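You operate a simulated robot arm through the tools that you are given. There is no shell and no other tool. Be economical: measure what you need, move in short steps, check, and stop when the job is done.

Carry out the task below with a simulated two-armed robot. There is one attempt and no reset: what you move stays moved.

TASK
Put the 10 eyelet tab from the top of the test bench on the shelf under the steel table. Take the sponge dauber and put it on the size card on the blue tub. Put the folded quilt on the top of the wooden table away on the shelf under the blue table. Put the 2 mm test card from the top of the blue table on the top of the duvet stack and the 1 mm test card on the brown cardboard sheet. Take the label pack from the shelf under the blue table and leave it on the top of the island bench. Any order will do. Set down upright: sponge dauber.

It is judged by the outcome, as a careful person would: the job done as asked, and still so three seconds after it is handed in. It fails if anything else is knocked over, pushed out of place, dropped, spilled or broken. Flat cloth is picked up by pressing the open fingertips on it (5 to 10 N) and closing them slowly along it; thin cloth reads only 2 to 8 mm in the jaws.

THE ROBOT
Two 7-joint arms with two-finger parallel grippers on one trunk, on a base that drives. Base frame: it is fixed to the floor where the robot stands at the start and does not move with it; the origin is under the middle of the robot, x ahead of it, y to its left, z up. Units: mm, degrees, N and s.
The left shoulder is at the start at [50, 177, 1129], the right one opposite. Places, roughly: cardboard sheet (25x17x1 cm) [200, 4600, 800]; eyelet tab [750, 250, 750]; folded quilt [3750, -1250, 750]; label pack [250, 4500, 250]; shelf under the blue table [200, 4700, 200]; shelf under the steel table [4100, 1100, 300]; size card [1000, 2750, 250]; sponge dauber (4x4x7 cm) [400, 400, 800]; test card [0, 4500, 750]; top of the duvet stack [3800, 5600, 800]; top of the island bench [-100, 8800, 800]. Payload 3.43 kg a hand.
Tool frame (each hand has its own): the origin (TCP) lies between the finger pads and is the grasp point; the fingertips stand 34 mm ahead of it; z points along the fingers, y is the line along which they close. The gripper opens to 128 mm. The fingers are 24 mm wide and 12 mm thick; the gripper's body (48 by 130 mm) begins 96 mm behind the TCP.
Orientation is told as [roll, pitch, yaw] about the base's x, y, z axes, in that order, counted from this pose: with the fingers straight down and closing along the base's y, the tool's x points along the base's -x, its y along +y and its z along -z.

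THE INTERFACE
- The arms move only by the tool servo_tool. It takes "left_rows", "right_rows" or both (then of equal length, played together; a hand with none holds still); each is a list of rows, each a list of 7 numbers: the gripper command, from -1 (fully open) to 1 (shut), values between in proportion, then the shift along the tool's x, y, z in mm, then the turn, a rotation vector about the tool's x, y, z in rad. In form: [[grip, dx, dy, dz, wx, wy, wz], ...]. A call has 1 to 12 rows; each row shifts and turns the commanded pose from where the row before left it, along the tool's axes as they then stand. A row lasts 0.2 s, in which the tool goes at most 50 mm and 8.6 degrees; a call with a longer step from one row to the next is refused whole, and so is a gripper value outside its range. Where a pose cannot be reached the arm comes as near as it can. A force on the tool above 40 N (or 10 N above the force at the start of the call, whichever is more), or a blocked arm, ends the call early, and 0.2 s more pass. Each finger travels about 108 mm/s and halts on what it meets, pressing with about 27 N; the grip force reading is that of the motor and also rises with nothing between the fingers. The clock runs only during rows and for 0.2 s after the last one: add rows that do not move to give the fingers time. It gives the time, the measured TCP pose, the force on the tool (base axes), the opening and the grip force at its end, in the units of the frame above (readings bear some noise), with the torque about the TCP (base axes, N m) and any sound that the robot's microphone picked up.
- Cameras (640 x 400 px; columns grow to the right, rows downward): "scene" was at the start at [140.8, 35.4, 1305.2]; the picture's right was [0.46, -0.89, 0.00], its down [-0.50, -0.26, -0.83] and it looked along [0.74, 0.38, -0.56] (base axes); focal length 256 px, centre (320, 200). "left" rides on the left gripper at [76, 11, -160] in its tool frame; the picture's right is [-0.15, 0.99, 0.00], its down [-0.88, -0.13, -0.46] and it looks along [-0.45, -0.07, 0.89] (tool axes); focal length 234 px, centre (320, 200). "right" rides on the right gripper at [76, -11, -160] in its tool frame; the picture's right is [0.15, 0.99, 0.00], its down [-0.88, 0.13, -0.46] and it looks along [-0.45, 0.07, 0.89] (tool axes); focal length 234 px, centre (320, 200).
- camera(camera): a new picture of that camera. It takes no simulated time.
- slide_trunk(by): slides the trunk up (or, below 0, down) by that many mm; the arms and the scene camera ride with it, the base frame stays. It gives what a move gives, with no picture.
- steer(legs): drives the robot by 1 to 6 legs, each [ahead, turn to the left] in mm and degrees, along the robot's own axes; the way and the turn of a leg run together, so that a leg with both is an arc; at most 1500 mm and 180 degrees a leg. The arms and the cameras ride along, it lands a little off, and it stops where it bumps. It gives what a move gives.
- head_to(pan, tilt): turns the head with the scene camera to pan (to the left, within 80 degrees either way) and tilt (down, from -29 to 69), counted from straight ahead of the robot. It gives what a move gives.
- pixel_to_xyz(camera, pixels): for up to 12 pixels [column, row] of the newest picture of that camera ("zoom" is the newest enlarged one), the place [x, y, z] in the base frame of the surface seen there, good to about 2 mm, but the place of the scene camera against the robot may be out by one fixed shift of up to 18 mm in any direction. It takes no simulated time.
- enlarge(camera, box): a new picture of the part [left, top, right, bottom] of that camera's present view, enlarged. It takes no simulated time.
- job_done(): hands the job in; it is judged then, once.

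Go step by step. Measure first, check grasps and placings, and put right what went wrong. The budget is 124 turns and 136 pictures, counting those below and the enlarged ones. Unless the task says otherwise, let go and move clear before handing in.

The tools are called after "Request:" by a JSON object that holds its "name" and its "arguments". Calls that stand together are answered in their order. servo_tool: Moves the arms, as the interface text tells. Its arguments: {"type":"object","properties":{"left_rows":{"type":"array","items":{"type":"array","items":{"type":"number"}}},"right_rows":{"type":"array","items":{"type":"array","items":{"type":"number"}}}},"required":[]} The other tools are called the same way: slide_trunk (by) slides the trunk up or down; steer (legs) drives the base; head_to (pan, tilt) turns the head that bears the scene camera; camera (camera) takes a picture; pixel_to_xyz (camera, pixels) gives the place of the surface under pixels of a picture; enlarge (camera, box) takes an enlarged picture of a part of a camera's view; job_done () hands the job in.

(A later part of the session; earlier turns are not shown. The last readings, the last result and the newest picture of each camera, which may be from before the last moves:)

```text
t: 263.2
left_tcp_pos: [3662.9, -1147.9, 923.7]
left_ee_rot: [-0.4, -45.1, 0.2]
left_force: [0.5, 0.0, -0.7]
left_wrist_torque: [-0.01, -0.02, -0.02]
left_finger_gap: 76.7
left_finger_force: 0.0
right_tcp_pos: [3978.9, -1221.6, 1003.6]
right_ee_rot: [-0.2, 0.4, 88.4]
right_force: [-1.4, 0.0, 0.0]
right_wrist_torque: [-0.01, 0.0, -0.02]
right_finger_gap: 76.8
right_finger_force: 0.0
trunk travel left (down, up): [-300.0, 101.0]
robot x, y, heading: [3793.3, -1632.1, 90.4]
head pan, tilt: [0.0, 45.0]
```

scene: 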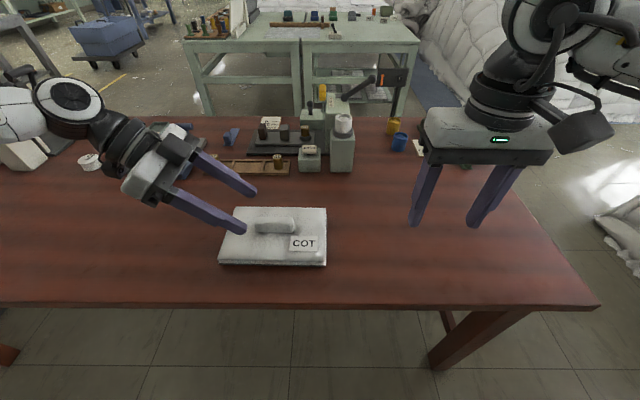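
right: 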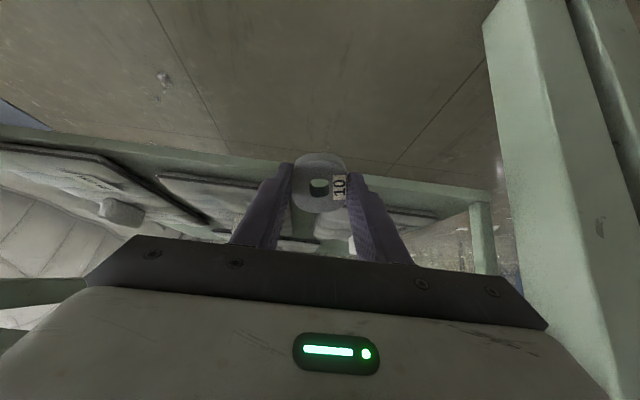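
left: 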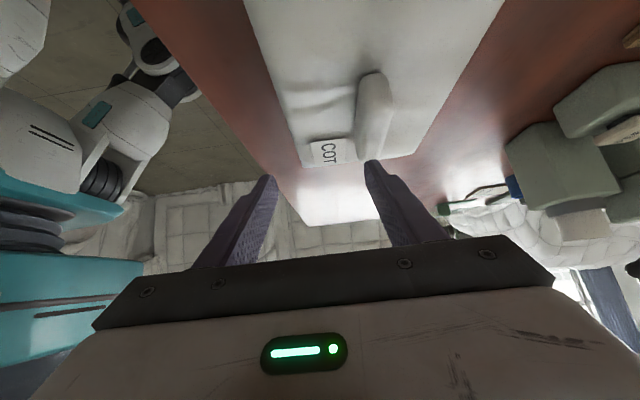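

Request:
{"name": "servo_tool", "arguments": {"left_rows": [[-0.2, 15, -15, 18, 0, 0, 0], [-0.2, 20, 0, 24, 0, 0, 0], [-0.2, 15, 0, 18, 0, 0, 0], [-0.2, 8.7, 0, 11.4, 0, 0, 0], [-0.2, 0, 0, 0, 0, 0, 0]]}}

Request:
{"name": "camera", "arguments": {"camera": "left"}}

```text
t: 264.4
left_tcp_pos: [3664.6, -1185.0, 858.6]
left_ee_rot: [-0.3, -45.0, 0.2]
left_force: [0.3, -0.4, 0.0]
left_wrist_torque: [-0.03, 0.02, 0.02]
left_finger_gap: 76.8
left_finger_force: 0.0
left hand out of reach, approached as far as the arm can: row 3, 4
right_tcp_pos: [3978.6, -1221.9, 1004.8]
right_ee_rot: [-0.2, 0.4, 88.5]
right_force: [0.7, -0.3, -0.2]
right_wrist_torque: [-0.02, 0.05, 0.03]
right_finger_gap: 77.0
right_finger_force: 0.1
trunk travel left (down, up): [-300.0, 101.0]
robot x, y, heading: [3792.8, -1629.7, 90.5]
head pan, tilt: [0.0, 45.0]
```

```text
54 pictures are left
```

left: 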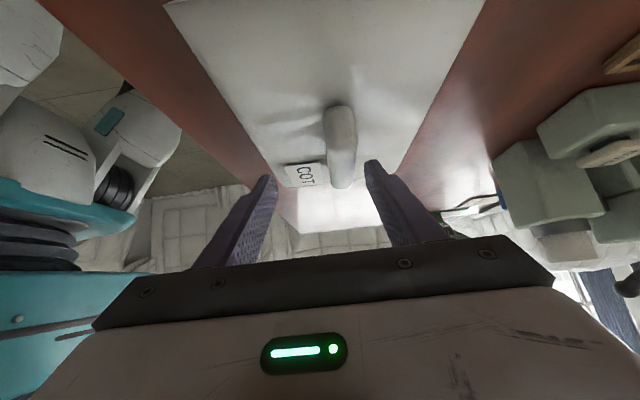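

Lowering relative to the shoulder is what limits it. I'll re-raise the hand to z≈925 over the block and lower with the trunk instead.

Request:
{"name": "servo_tool", "arguments": {"left_rows": [[-0.2, -26, 11, -20.5, 0, 0, 0], [-0.2, -26, 11, -20.5, 0, 0, 0], [-0.2, 0, 0, 0, 0, 0, 0]]}}

Request:
{"name": "slide_trunk", "arguments": {"by": -80}}

Request:
{"name": "camera", "arguments": {"camera": "left"}}

```text
t: 265.2
left_tcp_pos: [3673.8, -1159.2, 925.2]
left_ee_rot: [-0.3, -45.0, 0.3]
left_force: [0.3, -0.2, 0.7]
left_wrist_torque: [-0.01, 0.01, 0.0]
left_finger_gap: 77.1
left_finger_force: 0.0
right_tcp_pos: [3978.4, -1222.0, 1004.7]
right_ee_rot: [-0.1, 0.3, 88.4]
right_force: [0.0, 0.0, -0.1]
right_wrist_torque: [0.04, 0.02, -0.03]
right_finger_gap: 76.8
right_finger_force: 0.1
trunk travel left (down, up): [-300.0, 101.0]
robot x, y, heading: [3793.0, -1628.5, 90.6]
head pan, tilt: [0.0, 45.0]
```

```text
t: 266.4
left_tcp_pos: [3674.2, -1159.4, 847.1]
left_ee_rot: [-0.3, -45.1, 0.2]
left_force: [0.1, 0.9, 0.9]
left_wrist_torque: [0.03, 0.03, -0.01]
left_finger_gap: 76.8
left_finger_force: 0.0
right_tcp_pos: [3978.6, -1223.0, 925.1]
right_ee_rot: [-0.2, 0.2, 88.5]
right_force: [-1.5, 0.5, -0.2]
right_wrist_torque: [0.02, -0.05, -0.03]
right_finger_gap: 76.8
right_finger_force: 0.2
trunk travel left (down, up): [-220.0, 181.0]
robot x, y, heading: [3795.2, -1630.7, 90.6]
head pan, tilt: [0.0, 45.0]
```

```text
53 pictures are left
```

left: 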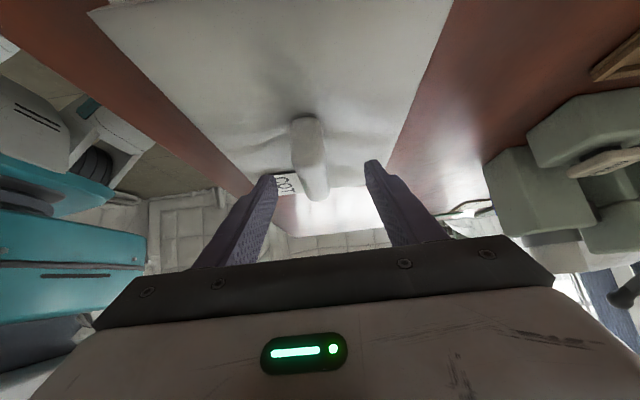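

The block lies between the fingers. I'll lower another 14 mm, shift −3 mm in y, and close.

Request:
{"name": "slide_trunk", "arguments": {"by": -14}}

Request:
{"name": "servo_tool", "arguments": {"left_rows": [[-0.2, 0, -3, 0, 0, 0, 0], [0.2, 0, 0, 0, 0, 0, 0], [0.5, 0, 0, 0, 0, 0, 0], [0.8, 0, 0, 0, 0, 0, 0], [0.8, 0, 0, 0, 0, 0, 0], [0.8, 0, 0, 0, 0, 0, 0]]}}

Request:
{"name": "camera", "arguments": {"camera": "left"}}

```text
t: 267.0
left_tcp_pos: [3673.5, -1160.3, 832.1]
left_ee_rot: [-0.3, -45.0, 0.2]
left_force: [0.2, 0.4, -0.5]
left_wrist_torque: [0.01, 0.01, -0.02]
left_finger_gap: 76.9
left_finger_force: 0.1
right_tcp_pos: [3977.5, -1222.4, 910.0]
right_ee_rot: [-0.2, 0.3, 88.5]
right_force: [-0.1, -0.3, -0.4]
right_wrist_torque: [-0.03, 0.04, 0.0]
right_finger_gap: 76.7
right_finger_force: 0.0
trunk travel left (down, up): [-206.0, 195.0]
robot x, y, heading: [3791.8, -1628.9, 90.4]
head pan, tilt: [0.0, 45.0]
```

```text
t: 268.4
left_tcp_pos: [3674.5, -1163.7, 832.1]
left_ee_rot: [-0.3, -45.1, 0.1]
left_force: [0.3, -0.3, -0.6]
left_wrist_torque: [0.06, -0.04, -0.11]
left_finger_gap: 23.8
left_finger_force: 27.1
right_tcp_pos: [3979.3, -1223.1, 908.9]
right_ee_rot: [-0.2, 0.3, 88.5]
right_force: [0.0, 0.5, -0.2]
right_wrist_torque: [0.01, 0.0, 0.01]
right_finger_gap: 77.1
right_finger_force: 0.1
trunk travel left (down, up): [-206.0, 195.0]
robot x, y, heading: [3788.4, -1629.7, 90.4]
head pan, tilt: [0.0, 45.0]
```

```text
52 pictures are left
```

left: 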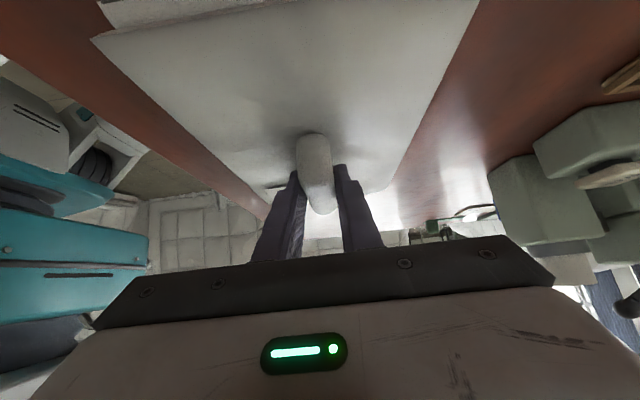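

The block is gripped (23.8 mm at 27 N). I'll lift with the trunk and check.

Request:
{"name": "slide_trunk", "arguments": {"by": 180}}

Request:
{"name": "camera", "arguments": {"camera": "scene"}}

```text
t: 270.4
left_tcp_pos: [3674.6, -1161.5, 1010.9]
left_ee_rot: [-0.3, -45.0, 0.1]
left_force: [-0.4, 0.1, -3.1]
left_wrist_torque: [0.03, 0.03, -0.03]
left_finger_gap: 23.4
left_finger_force: 27.1
right_tcp_pos: [3979.1, -1220.9, 1090.0]
right_ee_rot: [-0.2, 0.4, 88.6]
right_force: [0.0, 0.4, 0.1]
right_wrist_torque: [-0.01, -0.03, 0.0]
right_finger_gap: 76.8
right_finger_force: 0.1
trunk travel left (down, up): [-386.0, 15.0]
robot x, y, heading: [3794.8, -1632.2, 90.3]
head pan, tilt: [0.0, 45.0]
```

```text
51 pictures are left
```

scene: 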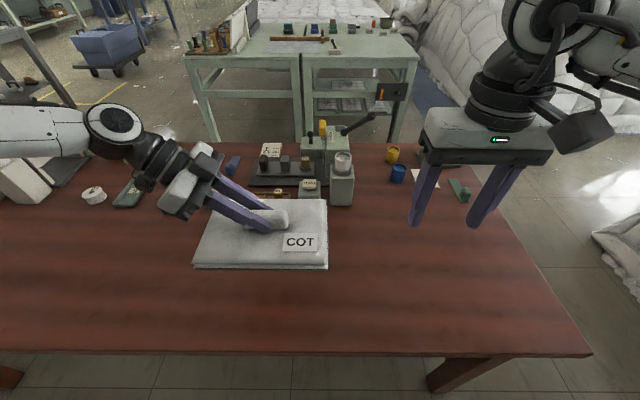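

The quilt is held and light. Now the long drive to the blue table: first back around the +x end into the aisle.

Request:
{"name": "steer", "arguments": {"legs": [[-60, 0], [0, -90], [1090, 0], [0, 90], [1500, 0], [130, 0]]}}

```text
t: 292.0
left_tcp_pos: [4744.6, 405.4, 1011.3]
left_ee_rot: [-0.3, -45.1, 0.2]
left_force: [-0.3, 1.1, -2.4]
left_wrist_torque: [-0.01, 0.0, -0.02]
left_finger_gap: 23.4
left_finger_force: 27.4
right_tcp_pos: [5048.9, 345.8, 1089.8]
right_ee_rot: [-0.1, 0.4, 88.3]
right_force: [0.0, 0.6, -0.5]
right_wrist_torque: [-0.05, -0.04, -0.01]
right_finger_gap: 76.9
right_finger_force: 0.0
trunk travel left (down, up): [-386.0, 15.0]
robot x, y, heading: [4864.5, -56.1, 90.6]
head pan, tilt: [0.0, 45.0]
```

Request:
{"name": "steer", "arguments": {"legs": [[0, 89.5], [1500, 0], [960, 0], [0, -29], [1200, 0], [0, -61]]}}

```text
t: 317.8
left_tcp_pos: [1249.3, 976.4, 1010.9]
left_ee_rot: [-0.3, -45.1, -2.0]
left_force: [0.3, 0.0, -3.2]
left_wrist_torque: [0.0, 0.02, 0.04]
left_finger_gap: 23.6
left_finger_force: 26.7
right_tcp_pos: [1550.9, 905.7, 1089.2]
right_ee_rot: [-0.2, 0.2, 86.3]
right_force: [0.1, -0.7, 0.9]
right_wrist_torque: [0.0, 0.01, 0.01]
right_finger_gap: 76.5
right_finger_force: 0.1
trunk travel left (down, up): [-386.0, 15.0]
robot x, y, heading: [1353.2, 507.0, 88.2]
head pan, tilt: [0.0, 45.0]
```

Request:
{"name": "steer", "arguments": {"legs": [[1500, 1], [1500, 0], [0, 45]]}}

Request:
{"name": "head_to", "arguments": {"pan": 0, "tilt": 28}}

Request:
{"name": "camera", "arguments": {"camera": "scene"}}

```text
t: 334.2
left_tcp_pos: [1011.9, 3739.6, 1012.4]
left_ee_rot: [-0.3, -45.2, 43.6]
left_force: [-0.5, -0.3, -2.6]
left_wrist_torque: [0.01, 0.03, 0.02]
left_finger_gap: 23.7
left_finger_force: 26.9
right_tcp_pos: [1273.1, 3908.1, 1091.0]
right_ee_rot: [-0.1, 0.3, 132.1]
right_force: [0.8, 0.2, -0.1]
right_wrist_torque: [0.03, 0.01, 0.01]
right_finger_gap: 76.7
right_finger_force: 0.0
trunk travel left (down, up): [-386.0, 15.0]
robot x, y, heading: [1417.0, 3487.7, 133.8]
head pan, tilt: [0.0, 45.0]
```

```text
t: 335.0
left_tcp_pos: [1011.9, 3741.6, 1011.8]
left_ee_rot: [-0.2, -45.1, 43.7]
left_force: [-0.5, -0.2, -3.0]
left_wrist_torque: [-0.03, 0.04, -0.03]
left_finger_gap: 23.8
left_finger_force: 27.1
right_tcp_pos: [1274.2, 3909.0, 1089.3]
right_ee_rot: [-0.1, 0.3, 132.1]
right_force: [-0.7, -0.2, 0.3]
right_wrist_torque: [-0.01, 0.01, 0.0]
right_finger_gap: 76.8
right_finger_force: 0.1
trunk travel left (down, up): [-386.0, 15.0]
robot x, y, heading: [1419.6, 3488.3, 134.0]
head pan, tilt: [0.0, 28.0]
```

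```text
50 pictures are left
```

scene: 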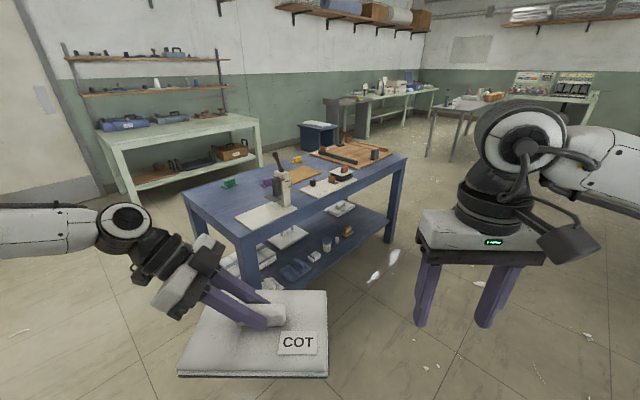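

The blue table and its shelf are in view. I'll enlarge and measure its layout.

Request:
{"name": "enlarge", "arguments": {"camera": "scene", "box": [170, 130, 420, 310]}}

Request:
{"name": "pixel_to_xyz", "arguments": {"camera": "zoom", "pixels": [[40, 150], [195, 295], [605, 70], [560, 280], [250, 220], [320, 110], [400, 150], [460, 60], [310, 340], [430, 200], [520, 230], [400, 280]]}}

```text
2.22 times, centred on (295, 220) of scene
```

zoom: 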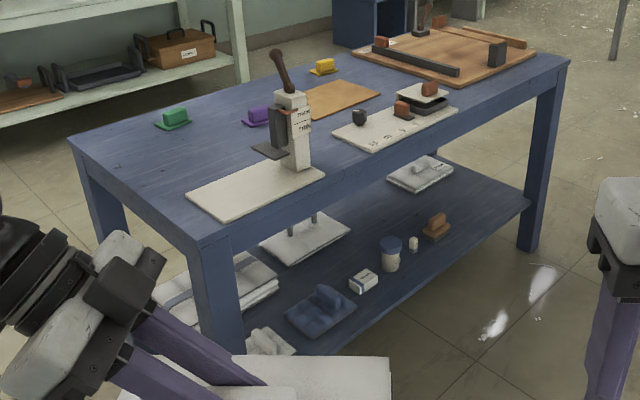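

```text
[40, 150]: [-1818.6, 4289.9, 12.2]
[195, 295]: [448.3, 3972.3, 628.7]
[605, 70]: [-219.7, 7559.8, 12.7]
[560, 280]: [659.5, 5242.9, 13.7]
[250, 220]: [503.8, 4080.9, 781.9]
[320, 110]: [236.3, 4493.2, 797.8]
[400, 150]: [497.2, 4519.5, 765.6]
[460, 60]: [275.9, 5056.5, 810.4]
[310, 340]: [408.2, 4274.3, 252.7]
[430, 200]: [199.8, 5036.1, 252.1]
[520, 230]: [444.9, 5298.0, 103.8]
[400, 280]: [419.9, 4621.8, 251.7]
```

Request:
{"name": "enlarge", "arguments": {"camera": "scene", "box": [215, 145, 315, 205]}}

Request:
{"name": "enlarge", "arguments": {"camera": "scene", "box": [240, 195, 370, 295]}}

Request:
{"name": "pixel_to_xyz", "arguments": {"camera": "zoom", "pixels": [[100, 90], [320, 200], [390, 130], [430, 180], [150, 150], [470, 70], [60, 220], [560, 170], [200, 250], [350, 90], [480, 150], [280, 60]]}}

```text
6.40 times, centred on (265, 175) of scene
```

zoom: 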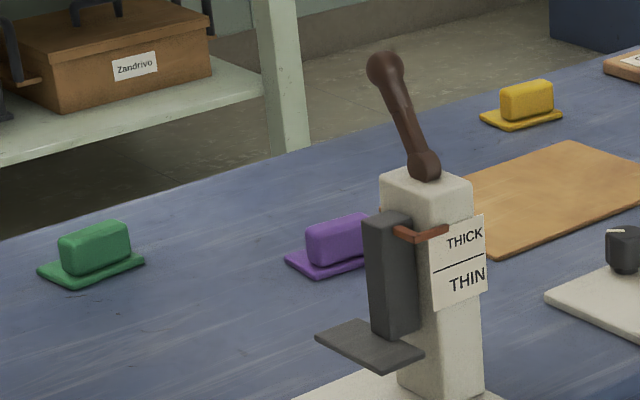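

```text
4.00 times, centred on (305, 245) of scene
```

zoom: 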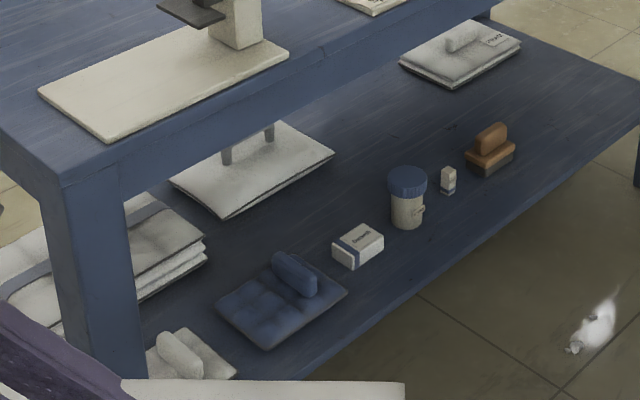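

```text
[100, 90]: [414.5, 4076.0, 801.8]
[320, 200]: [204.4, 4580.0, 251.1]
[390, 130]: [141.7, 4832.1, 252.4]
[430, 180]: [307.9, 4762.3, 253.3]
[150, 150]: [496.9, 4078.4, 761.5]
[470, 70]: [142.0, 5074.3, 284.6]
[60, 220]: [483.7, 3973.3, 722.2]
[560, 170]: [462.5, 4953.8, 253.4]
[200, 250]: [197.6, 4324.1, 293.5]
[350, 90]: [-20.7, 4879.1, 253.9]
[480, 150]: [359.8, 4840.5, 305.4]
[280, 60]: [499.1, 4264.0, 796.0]
```

The "test cards" are the coloured tabs on small plates (green, purple, yellow); I'll identify them up close later. First the shelf: there's free space to the right of the orange stamp near (462,4954). I'll measure the neighbours.

Request:
{"name": "pixel_to_xyz", "arguments": {"camera": "zoom", "pixels": [[402, 66], [452, 88], [521, 48], [466, 172], [493, 175], [514, 155], [600, 90], [636, 105], [440, 194], [405, 228], [560, 90], [330, 160]]}}

```text
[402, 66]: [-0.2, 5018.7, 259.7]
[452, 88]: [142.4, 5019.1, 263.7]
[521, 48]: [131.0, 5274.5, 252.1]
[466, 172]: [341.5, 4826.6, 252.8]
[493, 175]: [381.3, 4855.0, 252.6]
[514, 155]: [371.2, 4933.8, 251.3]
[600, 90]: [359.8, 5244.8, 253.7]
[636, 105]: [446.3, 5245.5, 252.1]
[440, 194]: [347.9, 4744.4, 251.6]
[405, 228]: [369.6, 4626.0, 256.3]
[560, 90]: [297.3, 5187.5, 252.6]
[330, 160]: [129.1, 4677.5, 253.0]
```

The free rectangle on the shelf is x 150–480, y 4945–5250. I'll drive to about (1100,5200) and face the table.

Request:
{"name": "steer", "arguments": {"legs": [[0, -33.5], [1500, 0], [240, 0], [0, 79]]}}

Request:
{"name": "servo_tool", "arguments": {"left_rows": [[0.8, 0, 0, 0, -0.101, 0, -0.101], [0.8, 0, 0, 0, -0.101, 0, -0.101], [0.8, 0, 0, 0, -0.101, 0, -0.101], [0.8, 0, 0, 0, -0.101, 0, -0.101], [0.8, 0, 0, 0, -0.101, 0, -0.101], [0.8, 0, 0, 0, -0.101, 0, -0.101], [0.8, 0, 0, 0, -0.101, 0, -0.101], [0.8, 0, 0, 0, -0.101, 0, -0.101], [0.8, 0, 0, 0, -0.101, 0, -0.101], [0.8, 0, 0, 0, -0.101, 0, -0.101], [0.8, 0, 0, 0, -0.101, 0, -0.101], [0.8, 0, 0, 0, 0, 0, 0]]}}

Request:
{"name": "head_to", "arguments": {"pan": 5, "tilt": 45}}

Request:
{"name": "camera", "arguments": {"camera": "scene"}}

```text
t: 349.0
left_tcp_pos: [660.2, 5106.2, 1011.7]
left_ee_rot: [-0.3, -45.2, 89.9]
left_force: [-0.8, -0.5, -1.6]
left_wrist_torque: [-0.01, -0.02, -0.02]
left_finger_gap: 23.7
left_finger_force: 27.1
right_tcp_pos: [720.5, 5411.5, 1089.2]
right_ee_rot: [-0.2, 0.2, 178.2]
right_force: [-0.4, -0.4, 0.8]
right_wrist_torque: [0.0, -0.02, -0.02]
right_finger_gap: 76.8
right_finger_force: 0.1
trunk travel left (down, up): [-386.0, 15.0]
robot x, y, heading: [1126.9, 5222.7, -179.8]
head pan, tilt: [0.0, 28.0]
```

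```text
t: 351.6
left_tcp_pos: [697.3, 4905.9, 960.7]
left_ee_rot: [-2.5, -45.4, 177.8]
left_force: [-0.1, -0.4, -2.4]
left_wrist_torque: [-0.01, 0.01, 0.04]
left_finger_gap: 23.9
left_finger_force: 27.3
left hand out of reach, approached as far as the arm can: row 5, 6, 7, 8, 9, 10, 11
right_tcp_pos: [721.5, 5411.2, 1089.5]
right_ee_rot: [-0.2, 0.3, 178.3]
right_force: [-0.1, 0.0, -0.2]
right_wrist_torque: [0.03, -0.01, 0.01]
right_finger_gap: 76.8
right_finger_force: 0.1
trunk travel left (down, up): [-386.0, 15.0]
robot x, y, heading: [1123.9, 5225.9, -180.1]
head pan, tilt: [0.0, 28.0]
```

```text
t: 352.4
left_tcp_pos: [696.4, 4906.5, 960.5]
left_ee_rot: [-2.4, -45.3, 177.6]
left_force: [-0.2, 0.0, -2.5]
left_wrist_torque: [0.0, -0.04, -0.01]
left_finger_gap: 23.7
left_finger_force: 27.2
right_tcp_pos: [721.3, 5410.8, 1089.4]
right_ee_rot: [-0.3, 0.2, 178.2]
right_force: [0.0, -0.7, 0.9]
right_wrist_torque: [-0.01, 0.0, 0.02]
right_finger_gap: 77.1
right_finger_force: 0.1
trunk travel left (down, up): [-386.0, 15.0]
robot x, y, heading: [1127.3, 5227.3, -179.9]
head pan, tilt: [5.0, 45.0]
```

```text
46 pictures are left
```

scene: 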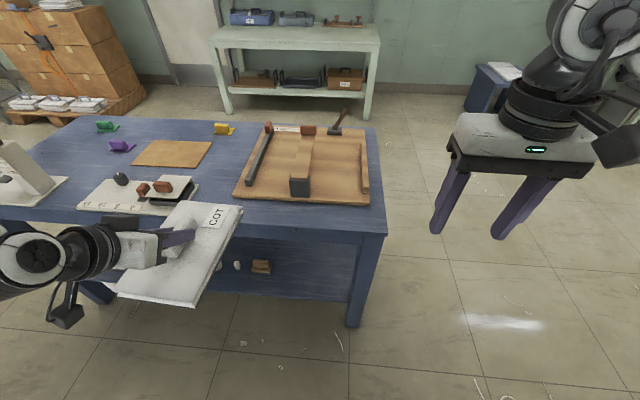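

The quilt now points toward the table and is nearly level. I'll lower the trunk fully in front of the table, then shift the hand to y≈5070.

Request:
{"name": "slide_trunk", "arguments": {"by": -386}}

Request:
{"name": "servo_tool", "arguments": {"left_rows": [[0.8, 0, -41, 0, 0, 0, 0], [0.8, 0, -41, 0, 0, 0, 0], [0.8, 0, -41, 0, 0, 0, 0], [0.8, 0, -41, 0, 0, 0, 0], [0.8, 25, 0, 25, 0, 0, 0], [0.8, 25, 0, 25, 0, 0, 0], [0.8, 25, 0, 25, 0, 0, 0], [0.8, 25, 0, 25, 0, 0, 0], [0.8, 0, 0, 0, 0, 0, 0]]}}

Request:
{"name": "camera", "arguments": {"camera": "scene"}}

Request:
{"name": "camera", "arguments": {"camera": "left"}}

```text
t: 356.1
left_tcp_pos: [697.0, 4906.1, 574.9]
left_ee_rot: [-2.5, -45.4, 177.7]
left_force: [0.4, -0.7, -2.1]
left_wrist_torque: [-0.02, -0.01, 0.01]
left_finger_gap: 23.6
left_finger_force: 27.4
right_tcp_pos: [721.3, 5411.1, 703.9]
right_ee_rot: [-0.2, 0.3, 178.2]
right_force: [0.9, -0.2, -0.1]
right_wrist_torque: [0.03, 0.04, -0.01]
right_finger_gap: 76.6
right_finger_force: 0.1
trunk travel left (down, up): [0.0, 401.0]
robot x, y, heading: [1131.0, 5219.6, -179.9]
head pan, tilt: [5.0, 45.0]
```

```text
t: 358.1
left_tcp_pos: [721.1, 4926.3, 468.7]
left_ee_rot: [-2.4, -45.2, 177.8]
left_force: [-0.5, 0.8, -2.0]
left_wrist_torque: [-0.03, -0.05, -0.01]
left_finger_gap: 23.8
left_finger_force: 26.5
left hand out of reach, approached as far as the arm can: row 1, 2, 3, 4, 6, 7, 8
right_tcp_pos: [722.1, 5411.7, 704.2]
right_ee_rot: [-0.2, 0.3, 178.1]
right_force: [-1.3, -0.6, 0.5]
right_wrist_torque: [0.0, -0.01, -0.02]
right_finger_gap: 76.7
right_finger_force: 0.1
trunk travel left (down, up): [0.0, 401.0]
robot x, y, heading: [1128.1, 5224.4, -180.1]
head pan, tilt: [5.0, 45.0]
```

```text
45 pictures are left
```

scene: 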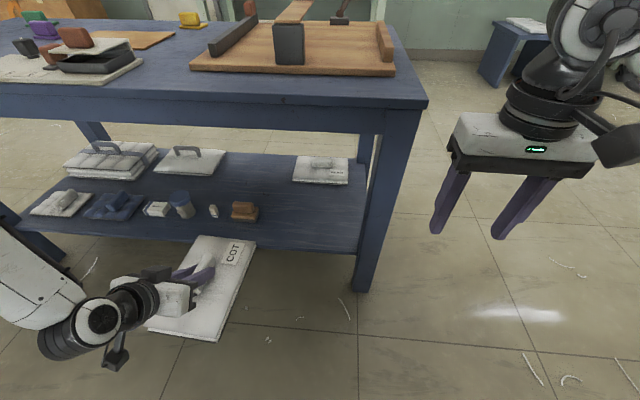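

```text
44 pictures are left
```

left: 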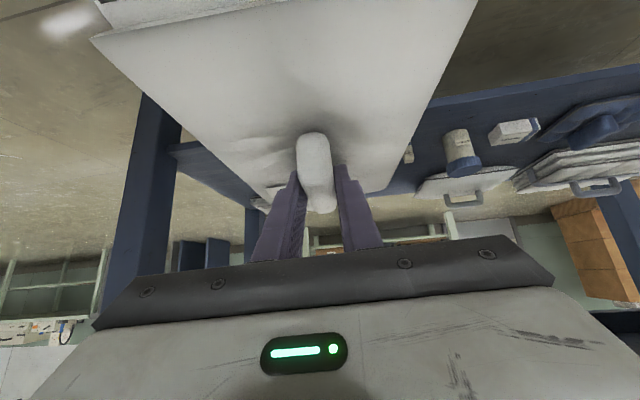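

The arm can't bring the hand inward, but the pose is otherwise good. I'll shift the whole robot +145 mm in y instead; the quilt is below the tabletop and clear of the shelf.

Request:
{"name": "steer", "arguments": {"legs": [[0, -90], [145, 0], [0, 90]]}}

Request:
{"name": "camera", "arguments": {"camera": "left"}}

```text
t: 367.1
left_tcp_pos: [711.8, 5087.1, 468.5]
left_ee_rot: [-2.4, -45.2, 175.4]
left_force: [-0.6, 0.2, -1.2]
left_wrist_torque: [-0.04, -0.05, -0.01]
left_finger_gap: 23.4
left_finger_force: 27.3
right_tcp_pos: [732.0, 5572.5, 704.2]
right_ee_rot: [-0.2, 0.3, 175.9]
right_force: [0.4, -0.3, -0.4]
right_wrist_torque: [0.01, -0.02, 0.03]
right_finger_gap: 76.7
right_finger_force: 0.0
trunk travel left (down, up): [0.0, 401.0]
robot x, y, heading: [1126.6, 5367.7, 177.4]
head pan, tilt: [5.0, 45.0]
```

```text
43 pictures are left
```

left: 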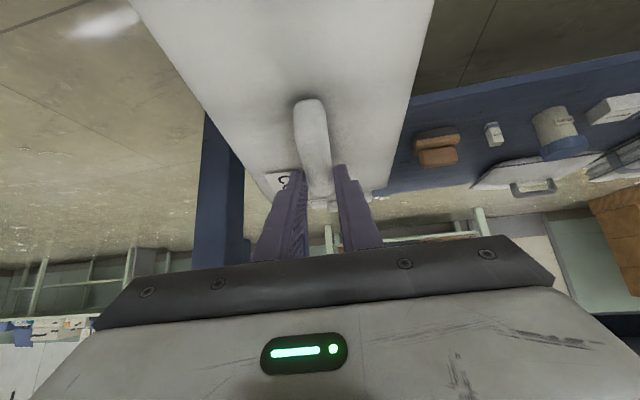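

The quilt has shifted slightly in the grip. I'll measure its surface tilt and the true positions of the leg, shelf edge and orange stamp.

Request:
{"name": "pixel_to_xyz", "arguments": {"camera": "left", "pixels": [[200, 10], [400, 10], [260, 150], [380, 150], [300, 60], [420, 140], [420, 110], [405, 160], [240, 190], [470, 90], [437, 130], [382, 190]]}}

Request:
{"name": "enlarge", "arguments": {"camera": "left", "box": [220, 60, 480, 240]}}

```text
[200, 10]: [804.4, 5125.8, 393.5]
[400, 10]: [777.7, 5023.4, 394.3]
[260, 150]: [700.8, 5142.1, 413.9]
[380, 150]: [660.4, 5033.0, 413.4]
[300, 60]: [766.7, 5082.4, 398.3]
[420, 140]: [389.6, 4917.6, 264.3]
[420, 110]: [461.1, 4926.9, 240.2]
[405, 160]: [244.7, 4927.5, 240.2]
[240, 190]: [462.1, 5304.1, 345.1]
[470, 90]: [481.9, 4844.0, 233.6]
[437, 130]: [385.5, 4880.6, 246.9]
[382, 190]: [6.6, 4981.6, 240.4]
```

```text
2.22 times, centred on (350, 150) of left
```

zoom: 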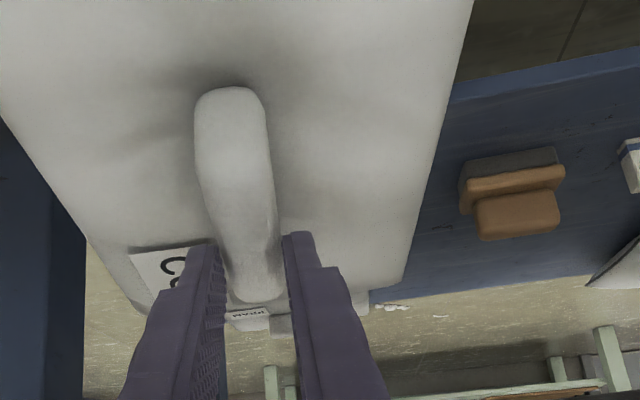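

The shelf is at z=240, the orange stamp ends at y≈4928 and the leg starts at y≈5290, so the lane at y≈5095 is clear. I'll drive 200 mm ahead with the quilt well above the shelf, then extend the arm.

Request:
{"name": "steer", "arguments": {"legs": [[200, 0]]}}

Request:
{"name": "servo_tool", "arguments": {"left_rows": [[0.8, -29, 0, 29, 0, 0, 0], [0.8, -29, 0, 29, 0, 0, 0], [0.8, -29, 0, 29, 0, 0, 0], [0.8, -29, 0, 29, 0, 0, 0], [0.8, 20, 0, 20, 0, 0, 0], [0.8, 20, 0, 20, 0, 0, 0], [0.8, 0, 0, 0, 0, 0, 0]]}}

Request:
{"name": "camera", "arguments": {"camera": "scene"}}

Request:
{"name": "camera", "arguments": {"camera": "left"}}

```text
t: 368.7
left_tcp_pos: [515.9, 5093.6, 467.8]
left_ee_rot: [-2.4, -45.2, 175.7]
left_force: [-0.8, 0.7, -1.8]
left_wrist_torque: [0.01, -0.01, 0.0]
left_finger_gap: 23.5
left_finger_force: 26.5
right_tcp_pos: [534.6, 5578.7, 703.7]
right_ee_rot: [-0.1, 0.3, 176.0]
right_force: [0.2, 0.9, -0.3]
right_wrist_torque: [-0.02, -0.03, 0.0]
right_finger_gap: 76.7
right_finger_force: 0.1
trunk travel left (down, up): [0.0, 401.0]
robot x, y, heading: [929.1, 5373.8, 178.0]
head pan, tilt: [5.0, 45.0]
```

```text
t: 370.3
left_tcp_pos: [374.7, 5061.7, 463.5]
left_ee_rot: [-2.4, -45.2, 175.4]
left_force: [-0.4, 0.5, -2.5]
left_wrist_torque: [0.0, -0.07, 0.0]
left_finger_gap: 23.4
left_finger_force: 26.3
left hand out of reach, approached as far as the arm can: row 2, 3, 4, 5, 6
right_tcp_pos: [535.3, 5579.7, 704.5]
right_ee_rot: [-0.3, 0.3, 176.1]
right_force: [0.8, -1.0, 0.0]
right_wrist_torque: [0.04, 0.02, -0.02]
right_finger_gap: 77.0
right_finger_force: 0.0
trunk travel left (down, up): [0.0, 401.0]
robot x, y, heading: [930.6, 5378.1, 177.9]
head pan, tilt: [5.0, 45.0]
```

```text
41 pictures are left
```

scene: 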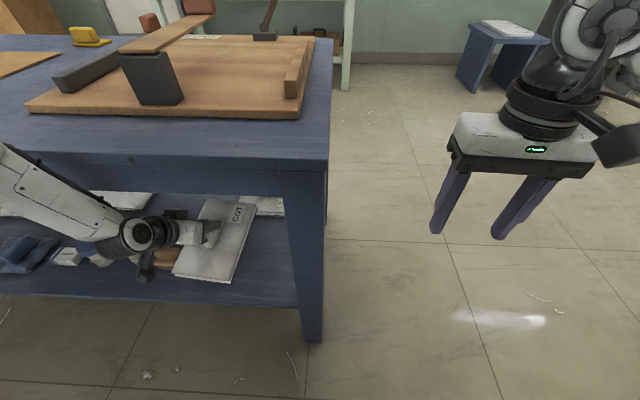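

```text
40 pictures are left
```

left: 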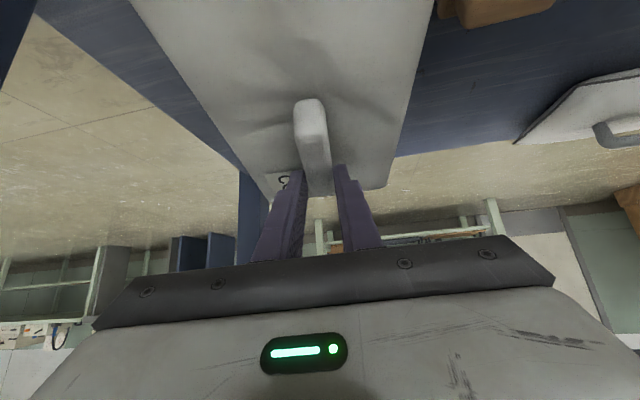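

The arm is at a joint limit here, not at its full stretch. I'll try moving the hand inward (+y) while out here, then down.

Request:
{"name": "servo_tool", "arguments": {"left_rows": [[0.8, 0, -30, 0, 0, 0, 0], [0.8, 0, -30, 0, 0, 0, 0], [0.8, 0, -30, 0, 0, 0, 0], [0.8, 0, 0, 0, 0, 0, 0]]}}

Request:
{"name": "servo_tool", "arguments": {"left_rows": [[0.8, 14, 0, 14, 0, 0, 0], [0.8, 14, 0, 14, 0, 0, 0], [0.8, 0, 0, 0, 0, 0, 0]]}}

```text
t: 371.3
left_tcp_pos: [401.3, 5086.8, 466.5]
left_ee_rot: [-3.3, -45.6, 175.5]
left_force: [-1.1, -0.1, -1.3]
left_wrist_torque: [-0.03, -0.04, 0.02]
left_finger_gap: 23.2
left_finger_force: 26.9
left hand out of reach, approached as far as the arm can: row 1, 2, 3
right_tcp_pos: [534.9, 5578.5, 703.2]
right_ee_rot: [-0.2, 0.4, 176.0]
right_force: [-0.3, 0.2, -0.8]
right_wrist_torque: [-0.02, 0.01, 0.01]
right_finger_gap: 76.7
right_finger_force: 0.0
trunk travel left (down, up): [0.0, 401.0]
robot x, y, heading: [933.5, 5374.4, 178.0]
head pan, tilt: [5.0, 45.0]
```

```text
t: 372.1
left_tcp_pos: [408.3, 5075.7, 459.0]
left_ee_rot: [-2.4, -45.2, 175.5]
left_force: [0.6, -0.2, -1.2]
left_wrist_torque: [-0.01, -0.07, 0.03]
left_finger_gap: 23.5
left_finger_force: 26.7
left hand out of reach, approached as far as the arm can: row 1, 2
right_tcp_pos: [534.9, 5578.9, 704.6]
right_ee_rot: [-0.3, 0.3, 176.0]
right_force: [-0.4, 0.5, 0.2]
right_wrist_torque: [-0.02, -0.02, 0.0]
right_finger_gap: 76.7
right_finger_force: 0.0
trunk travel left (down, up): [0.0, 401.0]
robot x, y, heading: [931.2, 5377.6, 177.8]
head pan, tilt: [5.0, 45.0]
```

A joint-limit floor near z≈460 shows up in this arm configuration. I'll back out, un-tilt to vertical, bring the hand in front of the shoulder (the configuration that worked for the tab), and re-tilt.

Request:
{"name": "steer", "arguments": {"legs": [[-360, 0]]}}

Request:
{"name": "servo_tool", "arguments": {"left_rows": [[0.8, 0, 0, 0, 0, 0.131, 0], [0.8, 0, 0, 0, 0, 0.131, 0], [0.8, 0, 0, 0, 0, 0.131, 0], [0.8, 0, 0, 0, 0, 0.131, 0], [0.8, 0, 0, 0, 0, 0.131, 0], [0.8, 0, 0, 0, 0, 0.131, 0], [0.8, 0, 0, 0, 0, 0, 0]]}}

Request:
{"name": "servo_tool", "arguments": {"left_rows": [[0.8, 0, -40, 0, 0, 0, 0], [0.8, 0, -40, 0, 0, 0, 0], [0.8, 0, -40, 0, 0, 0, 0], [0.8, 0, -40, 0, 0, 0, 0], [0.8, 0, 0, 0, 0, 0, 0]]}}

Request:
{"name": "camera", "arguments": {"camera": "scene"}}

```text
t: 374.4
left_tcp_pos: [771.5, 5062.0, 461.2]
left_ee_rot: [-2.4, -45.3, 175.7]
left_force: [-0.2, -1.4, -2.4]
left_wrist_torque: [-0.04, -0.02, 0.0]
left_finger_gap: 23.2
left_finger_force: 26.8
right_tcp_pos: [896.0, 5564.8, 703.5]
right_ee_rot: [-0.2, 0.4, 176.2]
right_force: [0.0, -0.4, 0.5]
right_wrist_torque: [-0.01, 0.01, 0.02]
right_finger_gap: 76.9
right_finger_force: 0.0
trunk travel left (down, up): [0.0, 401.0]
robot x, y, heading: [1292.2, 5362.3, 178.1]
head pan, tilt: [5.0, 45.0]
```

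```text
t: 376.1
left_tcp_pos: [794.9, 4950.7, 445.5]
left_ee_rot: [-1.6, -0.2, 174.0]
left_force: [-0.1, 0.3, -2.3]
left_wrist_torque: [-0.02, 0.07, 0.0]
left_finger_gap: 23.5
left_finger_force: 27.0
left hand out of reach, approached as far as the arm can: row 1, 2, 3, 4, 5, 6
right_tcp_pos: [895.5, 5563.9, 705.0]
right_ee_rot: [-0.2, 0.3, 176.2]
right_force: [0.8, 0.0, 0.5]
right_wrist_torque: [-0.01, 0.03, 0.01]
right_finger_gap: 76.8
right_finger_force: 0.1
trunk travel left (down, up): [0.0, 401.0]
robot x, y, heading: [1290.8, 5363.3, 178.0]
head pan, tilt: [5.0, 45.0]
```

```text
t: 377.2
left_tcp_pos: [818.8, 5103.8, 464.2]
left_ee_rot: [-1.7, -0.2, 174.0]
left_force: [-0.5, 0.2, -2.8]
left_wrist_torque: [0.0, 0.12, -0.01]
left_finger_gap: 23.3
left_finger_force: 27.0
left hand out of reach, approached as far as the arm can: row 3, 4
right_tcp_pos: [895.8, 5564.2, 704.0]
right_ee_rot: [-0.2, 0.3, 176.2]
right_force: [-0.5, -0.3, -0.1]
right_wrist_torque: [-0.03, 0.06, -0.02]
right_finger_gap: 76.8
right_finger_force: 0.1
trunk travel left (down, up): [0.0, 401.0]
robot x, y, heading: [1294.8, 5363.6, 178.1]
head pan, tilt: [5.0, 45.0]
```

```text
39 pictures are left
```

scene: 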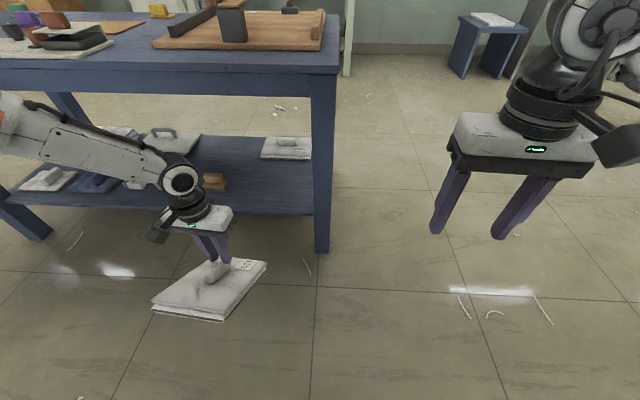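

The tool is vertical again. I'll raise the hand toward its nominal posture and then come down along the path that worked for the right arm.

Request:
{"name": "servo_tool", "arguments": {"left_rows": [[0.8, 10, 0, -45, 0, 0, 0], [0.8, 10, 5, -45, 0, 0, 0], [0.8, 10, 5, -45, 0, 0, 0], [0.8, 10, 5, -45, 0, 0, 0], [0.8, 10, 5, -45, 0, 0, 0.1], [0.8, 0, 0, -30, 0, 0, 0], [0.8, 0, 0, 0, 0, 0, 0]]}}

Request:
{"name": "servo_tool", "arguments": {"left_rows": [[0.8, -10, -19, 36, 0, 0, 0], [0.8, -10, -19, 36, 0, 0, 0], [0.8, -10, -19, 36, 0, 0, 0], [0.8, -10, -19, 36, 0, 0, 0], [0.8, -10, -19, 36, 0, 0, 0], [0.8, -10, -19, 36, 0, 0, 0], [0.8, 0, 0, 0, 0, 0, 0]]}}

Request:
{"name": "camera", "arguments": {"camera": "scene"}}

```text
t: 378.9
left_tcp_pos: [864.5, 5071.1, 716.8]
left_ee_rot: [-1.7, -0.3, 168.2]
left_force: [0.5, -0.2, -1.9]
left_wrist_torque: [0.01, 0.05, -0.03]
left_finger_gap: 23.2
left_finger_force: 26.6
right_tcp_pos: [895.1, 5564.7, 702.7]
right_ee_rot: [-0.2, 0.3, 176.2]
right_force: [0.4, -0.5, 0.2]
right_wrist_torque: [-0.01, 0.01, 0.0]
right_finger_gap: 76.9
right_finger_force: 0.0
trunk travel left (down, up): [0.0, 401.0]
robot x, y, heading: [1293.8, 5360.8, 178.1]
head pan, tilt: [5.0, 45.0]
```

```text
t: 380.4
left_tcp_pos: [839.4, 5187.7, 518.5]
left_ee_rot: [-1.8, -0.3, 168.4]
left_force: [-0.8, 0.0, -1.2]
left_wrist_torque: [-0.01, 0.11, -0.01]
left_finger_gap: 23.1
left_finger_force: 27.0
left hand out of reach, approached as far as the arm can: row 6
right_tcp_pos: [896.3, 5564.4, 703.4]
right_ee_rot: [-0.2, 0.3, 176.2]
right_force: [0.3, -1.0, 0.7]
right_wrist_torque: [0.02, 0.04, -0.01]
right_finger_gap: 76.7
right_finger_force: 0.1
trunk travel left (down, up): [0.0, 401.0]
robot x, y, heading: [1295.5, 5363.4, 178.0]
head pan, tilt: [5.0, 45.0]
```

```text
38 pictures are left
```

scene: 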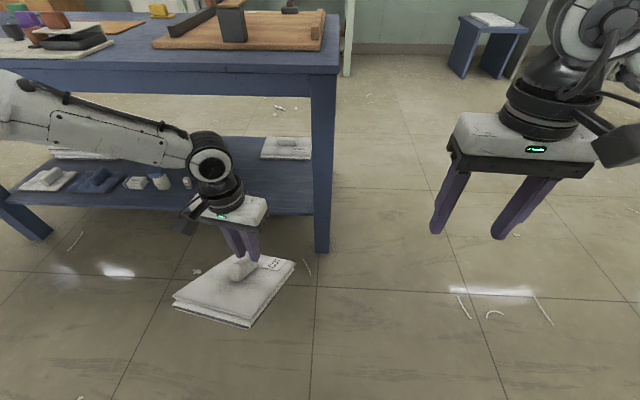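

Better: lateral 190, z 518. I'll correct the yaw, tilt 45°, and test lowering in free air.

Request:
{"name": "servo_tool", "arguments": {"left_rows": [[0.8, 0, 0, 0, 0, 0, -0.085], [0.8, 0, 0, 0, 0, 0, -0.085], [0.8, 0, 0, 0, 0, -0.131, 0], [0.8, 0, 0, 0, 0, -0.131, 0], [0.8, 0, 0, 0, 0, -0.131, 0], [0.8, 0, 0, 0, 0, -0.131, 0], [0.8, 0, 0, 0, 0, -0.131, 0], [0.8, 0, 0, 0, 0, -0.131, 0], [0.8, 0, 0, 0, 0, 0, 0]]}}

Request:
{"name": "servo_tool", "arguments": {"left_rows": [[0.8, 28, 0, 28, 0, 0, 0], [0.8, 28, 0, 28, 0, 0, 0], [0.8, 28, 0, 28, 0, 0, 0], [0.8, 0, 0, 0, 0, 0, 0]]}}

Request:
{"name": "camera", "arguments": {"camera": "left"}}

```text
t: 382.4
left_tcp_pos: [840.6, 5179.5, 526.2]
left_ee_rot: [-2.5, -45.0, 179.8]
left_force: [0.1, -0.5, -2.5]
left_wrist_torque: [-0.01, -0.04, -0.02]
left_finger_gap: 23.5
left_finger_force: 27.1
left hand out of reach, approached as far as the arm can: row 8
right_tcp_pos: [895.4, 5564.8, 703.8]
right_ee_rot: [-0.2, 0.2, 176.1]
right_force: [-0.4, -0.1, -0.7]
right_wrist_torque: [0.01, -0.03, 0.01]
right_finger_gap: 77.0
right_finger_force: 0.0
trunk travel left (down, up): [0.0, 401.0]
robot x, y, heading: [1294.6, 5366.0, 178.0]
head pan, tilt: [5.0, 45.0]
```

```text
t: 383.4
left_tcp_pos: [833.4, 5130.6, 490.3]
left_ee_rot: [-2.5, -45.0, 179.8]
left_force: [-0.9, 0.4, -1.7]
left_wrist_torque: [0.0, -0.05, -0.02]
left_finger_gap: 23.4
left_finger_force: 27.1
left hand out of reach, approached as far as the arm can: row 1, 2, 3
right_tcp_pos: [896.9, 5564.0, 703.5]
right_ee_rot: [-0.2, 0.4, 176.2]
right_force: [0.2, -0.2, -1.0]
right_wrist_torque: [0.0, 0.02, -0.03]
right_finger_gap: 76.9
right_finger_force: 0.0
trunk travel left (down, up): [0.0, 401.0]
robot x, y, heading: [1295.9, 5365.9, 177.8]
head pan, tilt: [5.0, 45.0]
```

```text
37 pictures are left
```

left: 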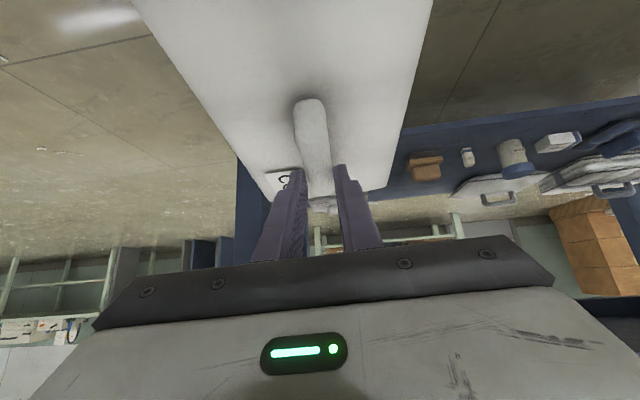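

I'll test with more forward reach and inward offset (matching the right arm's workable pose), then down.

Request:
{"name": "servo_tool", "arguments": {"left_rows": [[0.8, -20, -25, 20, 0, 0, 0], [0.8, -20, -25, 20, 0, 0, 0], [0.8, -20, -25, 20, 0, 0, 0], [0.8, -20, -20, 20, 0, 0, 0], [0.8, 0, 0, 0, 0, 0, 0]]}}

Request:
{"name": "servo_tool", "arguments": {"left_rows": [[0.8, 25, 0, 32, 0, 0, 0], [0.8, 25, 0, 32, 0, 0, 0], [0.8, 20, 0, 28, 0, 0, 0], [0.8, 0, 0, 0, 0, 0, 0]]}}

```text
t: 384.6
left_tcp_pos: [736.7, 5186.1, 544.3]
left_ee_rot: [-2.5, -45.1, 179.8]
left_force: [0.2, 0.5, -1.9]
left_wrist_torque: [0.02, -0.02, -0.01]
left_finger_gap: 23.5
left_finger_force: 26.6
left hand out of reach, approached as far as the arm can: row 1, 2, 3, 4
right_tcp_pos: [895.1, 5563.9, 704.8]
right_ee_rot: [-0.2, 0.2, 176.2]
right_force: [-1.5, -0.3, -0.3]
right_wrist_torque: [-0.01, 0.02, 0.01]
right_finger_gap: 76.7
right_finger_force: 0.0
trunk travel left (down, up): [0.0, 401.0]
robot x, y, heading: [1296.3, 5361.7, 177.9]
head pan, tilt: [5.0, 45.0]
```

```text
t: 385.6
left_tcp_pos: [744.5, 5136.5, 502.4]
left_ee_rot: [-2.5, -45.0, 179.7]
left_force: [0.5, -0.1, -2.0]
left_wrist_torque: [0.0, -0.03, 0.0]
left_finger_gap: 23.2
left_finger_force: 27.1
left hand out of reach, approached as far as the arm can: row 1, 2, 3
right_tcp_pos: [895.4, 5563.6, 704.3]
right_ee_rot: [-0.3, 0.3, 176.2]
right_force: [0.0, -0.3, 0.7]
right_wrist_torque: [-0.02, -0.01, 0.02]
right_finger_gap: 76.9
right_finger_force: 0.0
trunk travel left (down, up): [0.0, 401.0]
robot x, y, heading: [1291.5, 5362.6, 178.0]
head pan, tilt: [5.0, 45.0]
```

The left arm seems stuck in an awkward elbow branch. I'll reset it to its home posture (vertical, raised) and then replay the mirrored path that worked for the right arm.

Request:
{"name": "servo_tool", "arguments": {"left_rows": [[0.8, 0, 0, 0, 0, 0.131, 0], [0.8, 0, 0, 0, 0, 0.131, 0], [0.8, 0, 0, 0, 0, 0.131, 0], [0.8, 0, 0, 0, 0, 0.131, 0], [0.8, 0, 0, 0, 0, 0.131, 0], [0.8, 0, 0, 0, 0, 0.131, 0]]}}

Request:
{"name": "servo_tool", "arguments": {"left_rows": [[0.8, 21, 16, -37, 0, 0, 0], [0.8, 21, 16, -37, 0, 0, 0], [0.8, 21, 16, -37, 0, 0, 0], [0.8, 21, 16, -37, 0, 0, 0], [0.8, 21, 16, -37, 0, 0, 0], [0.8, 21, 16, -37, 0, 0, 0], [0.8, 21, 16, -37, 0, 0, 0], [0.8, 21, 16, -37, 0, 0, 0], [0.8, 0, 0, 0, 0, 0, 0]]}}

Request:
{"name": "servo_tool", "arguments": {"left_rows": [[0.8, 0, -35, 20, 0, 0, 0], [0.8, 0, -35, 25, 0, 0, 0], [0.8, 0, -35, 25, 0, 0, 0], [0.8, 0, -35, 25, 0, 0, 0], [0.8, -30, -30, 0, 0, 0, 0], [0.8, -30, -30, 0, 0, 0, 0], [0.8, -30, -30, 0, 0, 0, 0], [0.8, -30, 0, 35, 0, 0, 0], [0.8, 0, 0, 45, 0, 0, 0], [0.8, 0, 0, 45, 0, 0, 0], [0.8, 0, 0, 45, 0, 0, 0], [0.8, 0, 0, 0, 0, 0, 0]]}}

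Request:
{"name": "camera", "arguments": {"camera": "scene"}}

```text
t: 387.1
left_tcp_pos: [768.1, 5120.5, 523.9]
left_ee_rot: [-1.9, -0.1, 177.9]
left_force: [1.4, -0.3, -2.3]
left_wrist_torque: [-0.02, 0.1, 0.02]
left_finger_gap: 23.6
left_finger_force: 26.7
left hand out of reach, approached as far as the arm can: row 5, 6
right_tcp_pos: [896.3, 5564.7, 704.5]
right_ee_rot: [-0.2, 0.3, 176.1]
right_force: [0.3, 0.4, 0.4]
right_wrist_torque: [-0.03, 0.0, -0.02]
right_finger_gap: 76.7
right_finger_force: 0.1
trunk travel left (down, up): [0.0, 401.0]
robot x, y, heading: [1294.8, 5366.2, 178.2]
head pan, tilt: [5.0, 45.0]
```

```text
t: 389.1
left_tcp_pos: [933.9, 4979.4, 814.8]
left_ee_rot: [-1.7, 0.0, 178.0]
left_force: [0.0, -0.2, -2.2]
left_wrist_torque: [0.01, 0.11, 0.03]
left_finger_gap: 23.4
left_finger_force: 27.4
right_tcp_pos: [897.1, 5564.3, 704.2]
right_ee_rot: [-0.2, 0.3, 176.2]
right_force: [-1.4, 0.3, -0.9]
right_wrist_torque: [0.0, 0.0, 0.0]
right_finger_gap: 76.9
right_finger_force: 0.1
trunk travel left (down, up): [0.0, 401.0]
robot x, y, heading: [1294.0, 5365.6, 178.3]
head pan, tilt: [5.0, 45.0]
```

```text
t: 391.6
left_tcp_pos: [827.7, 5211.3, 564.0]
left_ee_rot: [-1.9, 0.0, 177.9]
left_force: [-0.1, 0.5, -2.3]
left_wrist_torque: [0.0, 0.08, 0.03]
left_finger_gap: 23.3
left_finger_force: 27.3
left hand out of reach, approached as far as the arm can: row 11
right_tcp_pos: [896.1, 5564.3, 704.3]
right_ee_rot: [-0.2, 0.2, 176.2]
right_force: [1.3, 0.0, 0.7]
right_wrist_torque: [-0.03, -0.01, 0.01]
right_finger_gap: 76.4
right_finger_force: 0.0
trunk travel left (down, up): [0.0, 401.0]
robot x, y, heading: [1293.0, 5362.1, 178.2]
head pan, tilt: [5.0, 45.0]
```

```text
36 pictures are left
```

scene: 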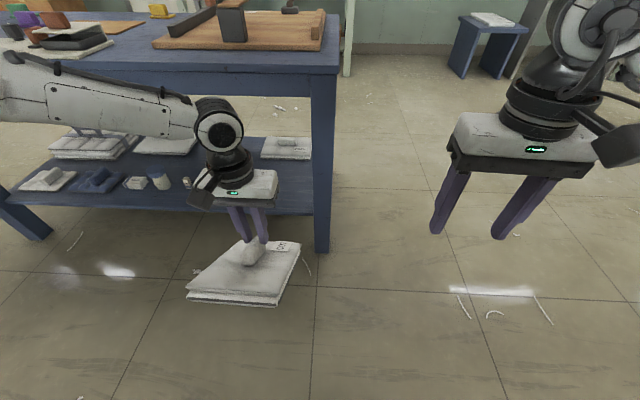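

In this elbow-out branch, larger lateral offsets allow lower heights (as with the dauber at lateral 498). I'll test going wide, then tilting and lowering.

Request:
{"name": "servo_tool", "arguments": {"left_rows": [[0.8, 0, 40, -20, 0, 0, 0], [0.8, 0, 45, -10, 0, 0, 0], [0.8, 0, 45, 0, 0, 0, 0], [0.8, 0, 45, 0, 0, 0, 0], [0.8, 0, 45, 0, 0, 0, 0], [0.8, 0, 45, 0, 0, 0, 0], [0.8, 0, 30, 0, 0, 0, 0], [0.8, 0, 0, 0, 0, 0, 0]]}}

Request:
{"name": "servo_tool", "arguments": {"left_rows": [[0.8, 0, 0, 0, 0, -0.131, 0], [0.8, 0, 0, 0, 0, -0.131, 0], [0.8, 0, 0, 0, 0, -0.131, 0], [0.8, 0, 0, 0, 0, -0.131, 0], [0.8, 0, 0, 0, 0, -0.131, 0], [0.8, 0, 0, 0, 0, -0.131, 0], [0.8, 0, 0, 0, 0, 0, 0]]}}

Request:
{"name": "servo_tool", "arguments": {"left_rows": [[0.8, 28, 0, 28, 0, 0, 0], [0.8, 28, 0, 28, 0, 0, 0], [0.8, 28, 0, 28, 0, 0, 0], [0.8, 28, 0, 28, 0, 0, 0], [0.8, 28, 0, 28, 0, 0, 0], [0.8, 0, 0, 0, 0, 0, 0]]}}

```text
t: 393.4
left_tcp_pos: [817.6, 4912.4, 584.6]
left_ee_rot: [-1.7, 0.0, 178.1]
left_force: [-0.5, -0.2, -2.4]
left_wrist_torque: [-0.01, 0.1, -0.02]
left_finger_gap: 23.3
left_finger_force: 27.0
right_tcp_pos: [895.8, 5565.3, 704.4]
right_ee_rot: [-0.2, 0.3, 176.2]
right_force: [0.1, -0.1, 0.3]
right_wrist_torque: [0.03, -0.02, 0.0]
right_finger_gap: 77.0
right_finger_force: 0.0
trunk travel left (down, up): [0.0, 401.0]
robot x, y, heading: [1294.2, 5362.7, 177.8]
head pan, tilt: [5.0, 45.0]
```

```text
t: 395.1
left_tcp_pos: [815.6, 4913.1, 583.9]
left_ee_rot: [-2.4, -45.2, 179.7]
left_force: [0.2, 0.5, -2.3]
left_wrist_torque: [-0.05, -0.03, 0.02]
left_finger_gap: 23.7
left_finger_force: 26.8
right_tcp_pos: [896.2, 5564.8, 702.8]
right_ee_rot: [-0.1, 0.3, 176.3]
right_force: [0.1, 0.4, 0.4]
right_wrist_torque: [0.01, -0.04, 0.03]
right_finger_gap: 76.9
right_finger_force: 0.0
trunk travel left (down, up): [0.0, 401.0]
robot x, y, heading: [1295.1, 5366.7, 178.0]
head pan, tilt: [5.0, 45.0]
```

```text
t: 396.4
left_tcp_pos: [817.2, 4920.6, 385.6]
left_ee_rot: [-2.4, -45.1, 179.7]
left_force: [-0.1, -0.1, -3.2]
left_wrist_torque: [-0.03, 0.0, 0.01]
left_finger_gap: 23.4
left_finger_force: 26.8
right_tcp_pos: [896.1, 5565.4, 703.6]
right_ee_rot: [-0.2, 0.3, 176.2]
right_force: [-0.3, 0.6, -0.1]
right_wrist_torque: [-0.02, 0.01, 0.0]
right_finger_gap: 76.9
right_finger_force: 0.0
trunk travel left (down, up): [0.0, 401.0]
robot x, y, heading: [1295.4, 5363.7, 178.3]
head pan, tilt: [5.0, 45.0]
```

Going wide works, with z=385 reached freely. I'll back off, shift the robot +175 mm in y, and re-align with the free lane.

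Request:
{"name": "steer", "arguments": {"legs": [[-150, 0], [0, -88], [175, 0], [0, 90]]}}

Request:
{"name": "camera", "arguments": {"camera": "left"}}

```text
t: 406.5
left_tcp_pos: [974.1, 5086.0, 386.0]
left_ee_rot: [-2.4, -44.9, -179.7]
left_force: [0.0, 1.0, -3.0]
left_wrist_torque: [0.0, -0.06, -0.02]
left_finger_gap: 23.3
left_finger_force: 26.8
right_tcp_pos: [1047.1, 5731.8, 704.6]
right_ee_rot: [-0.2, 0.2, 176.8]
right_force: [0.2, 0.1, 0.3]
right_wrist_torque: [-0.03, 0.01, -0.01]
right_finger_gap: 76.7
right_finger_force: 0.1
trunk travel left (down, up): [0.0, 401.0]
robot x, y, heading: [1452.3, 5532.6, 178.7]
head pan, tilt: [5.0, 45.0]
```

```text
35 pictures are left
```

left: 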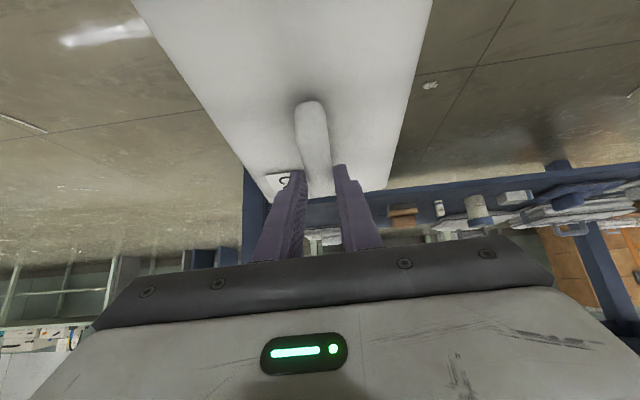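

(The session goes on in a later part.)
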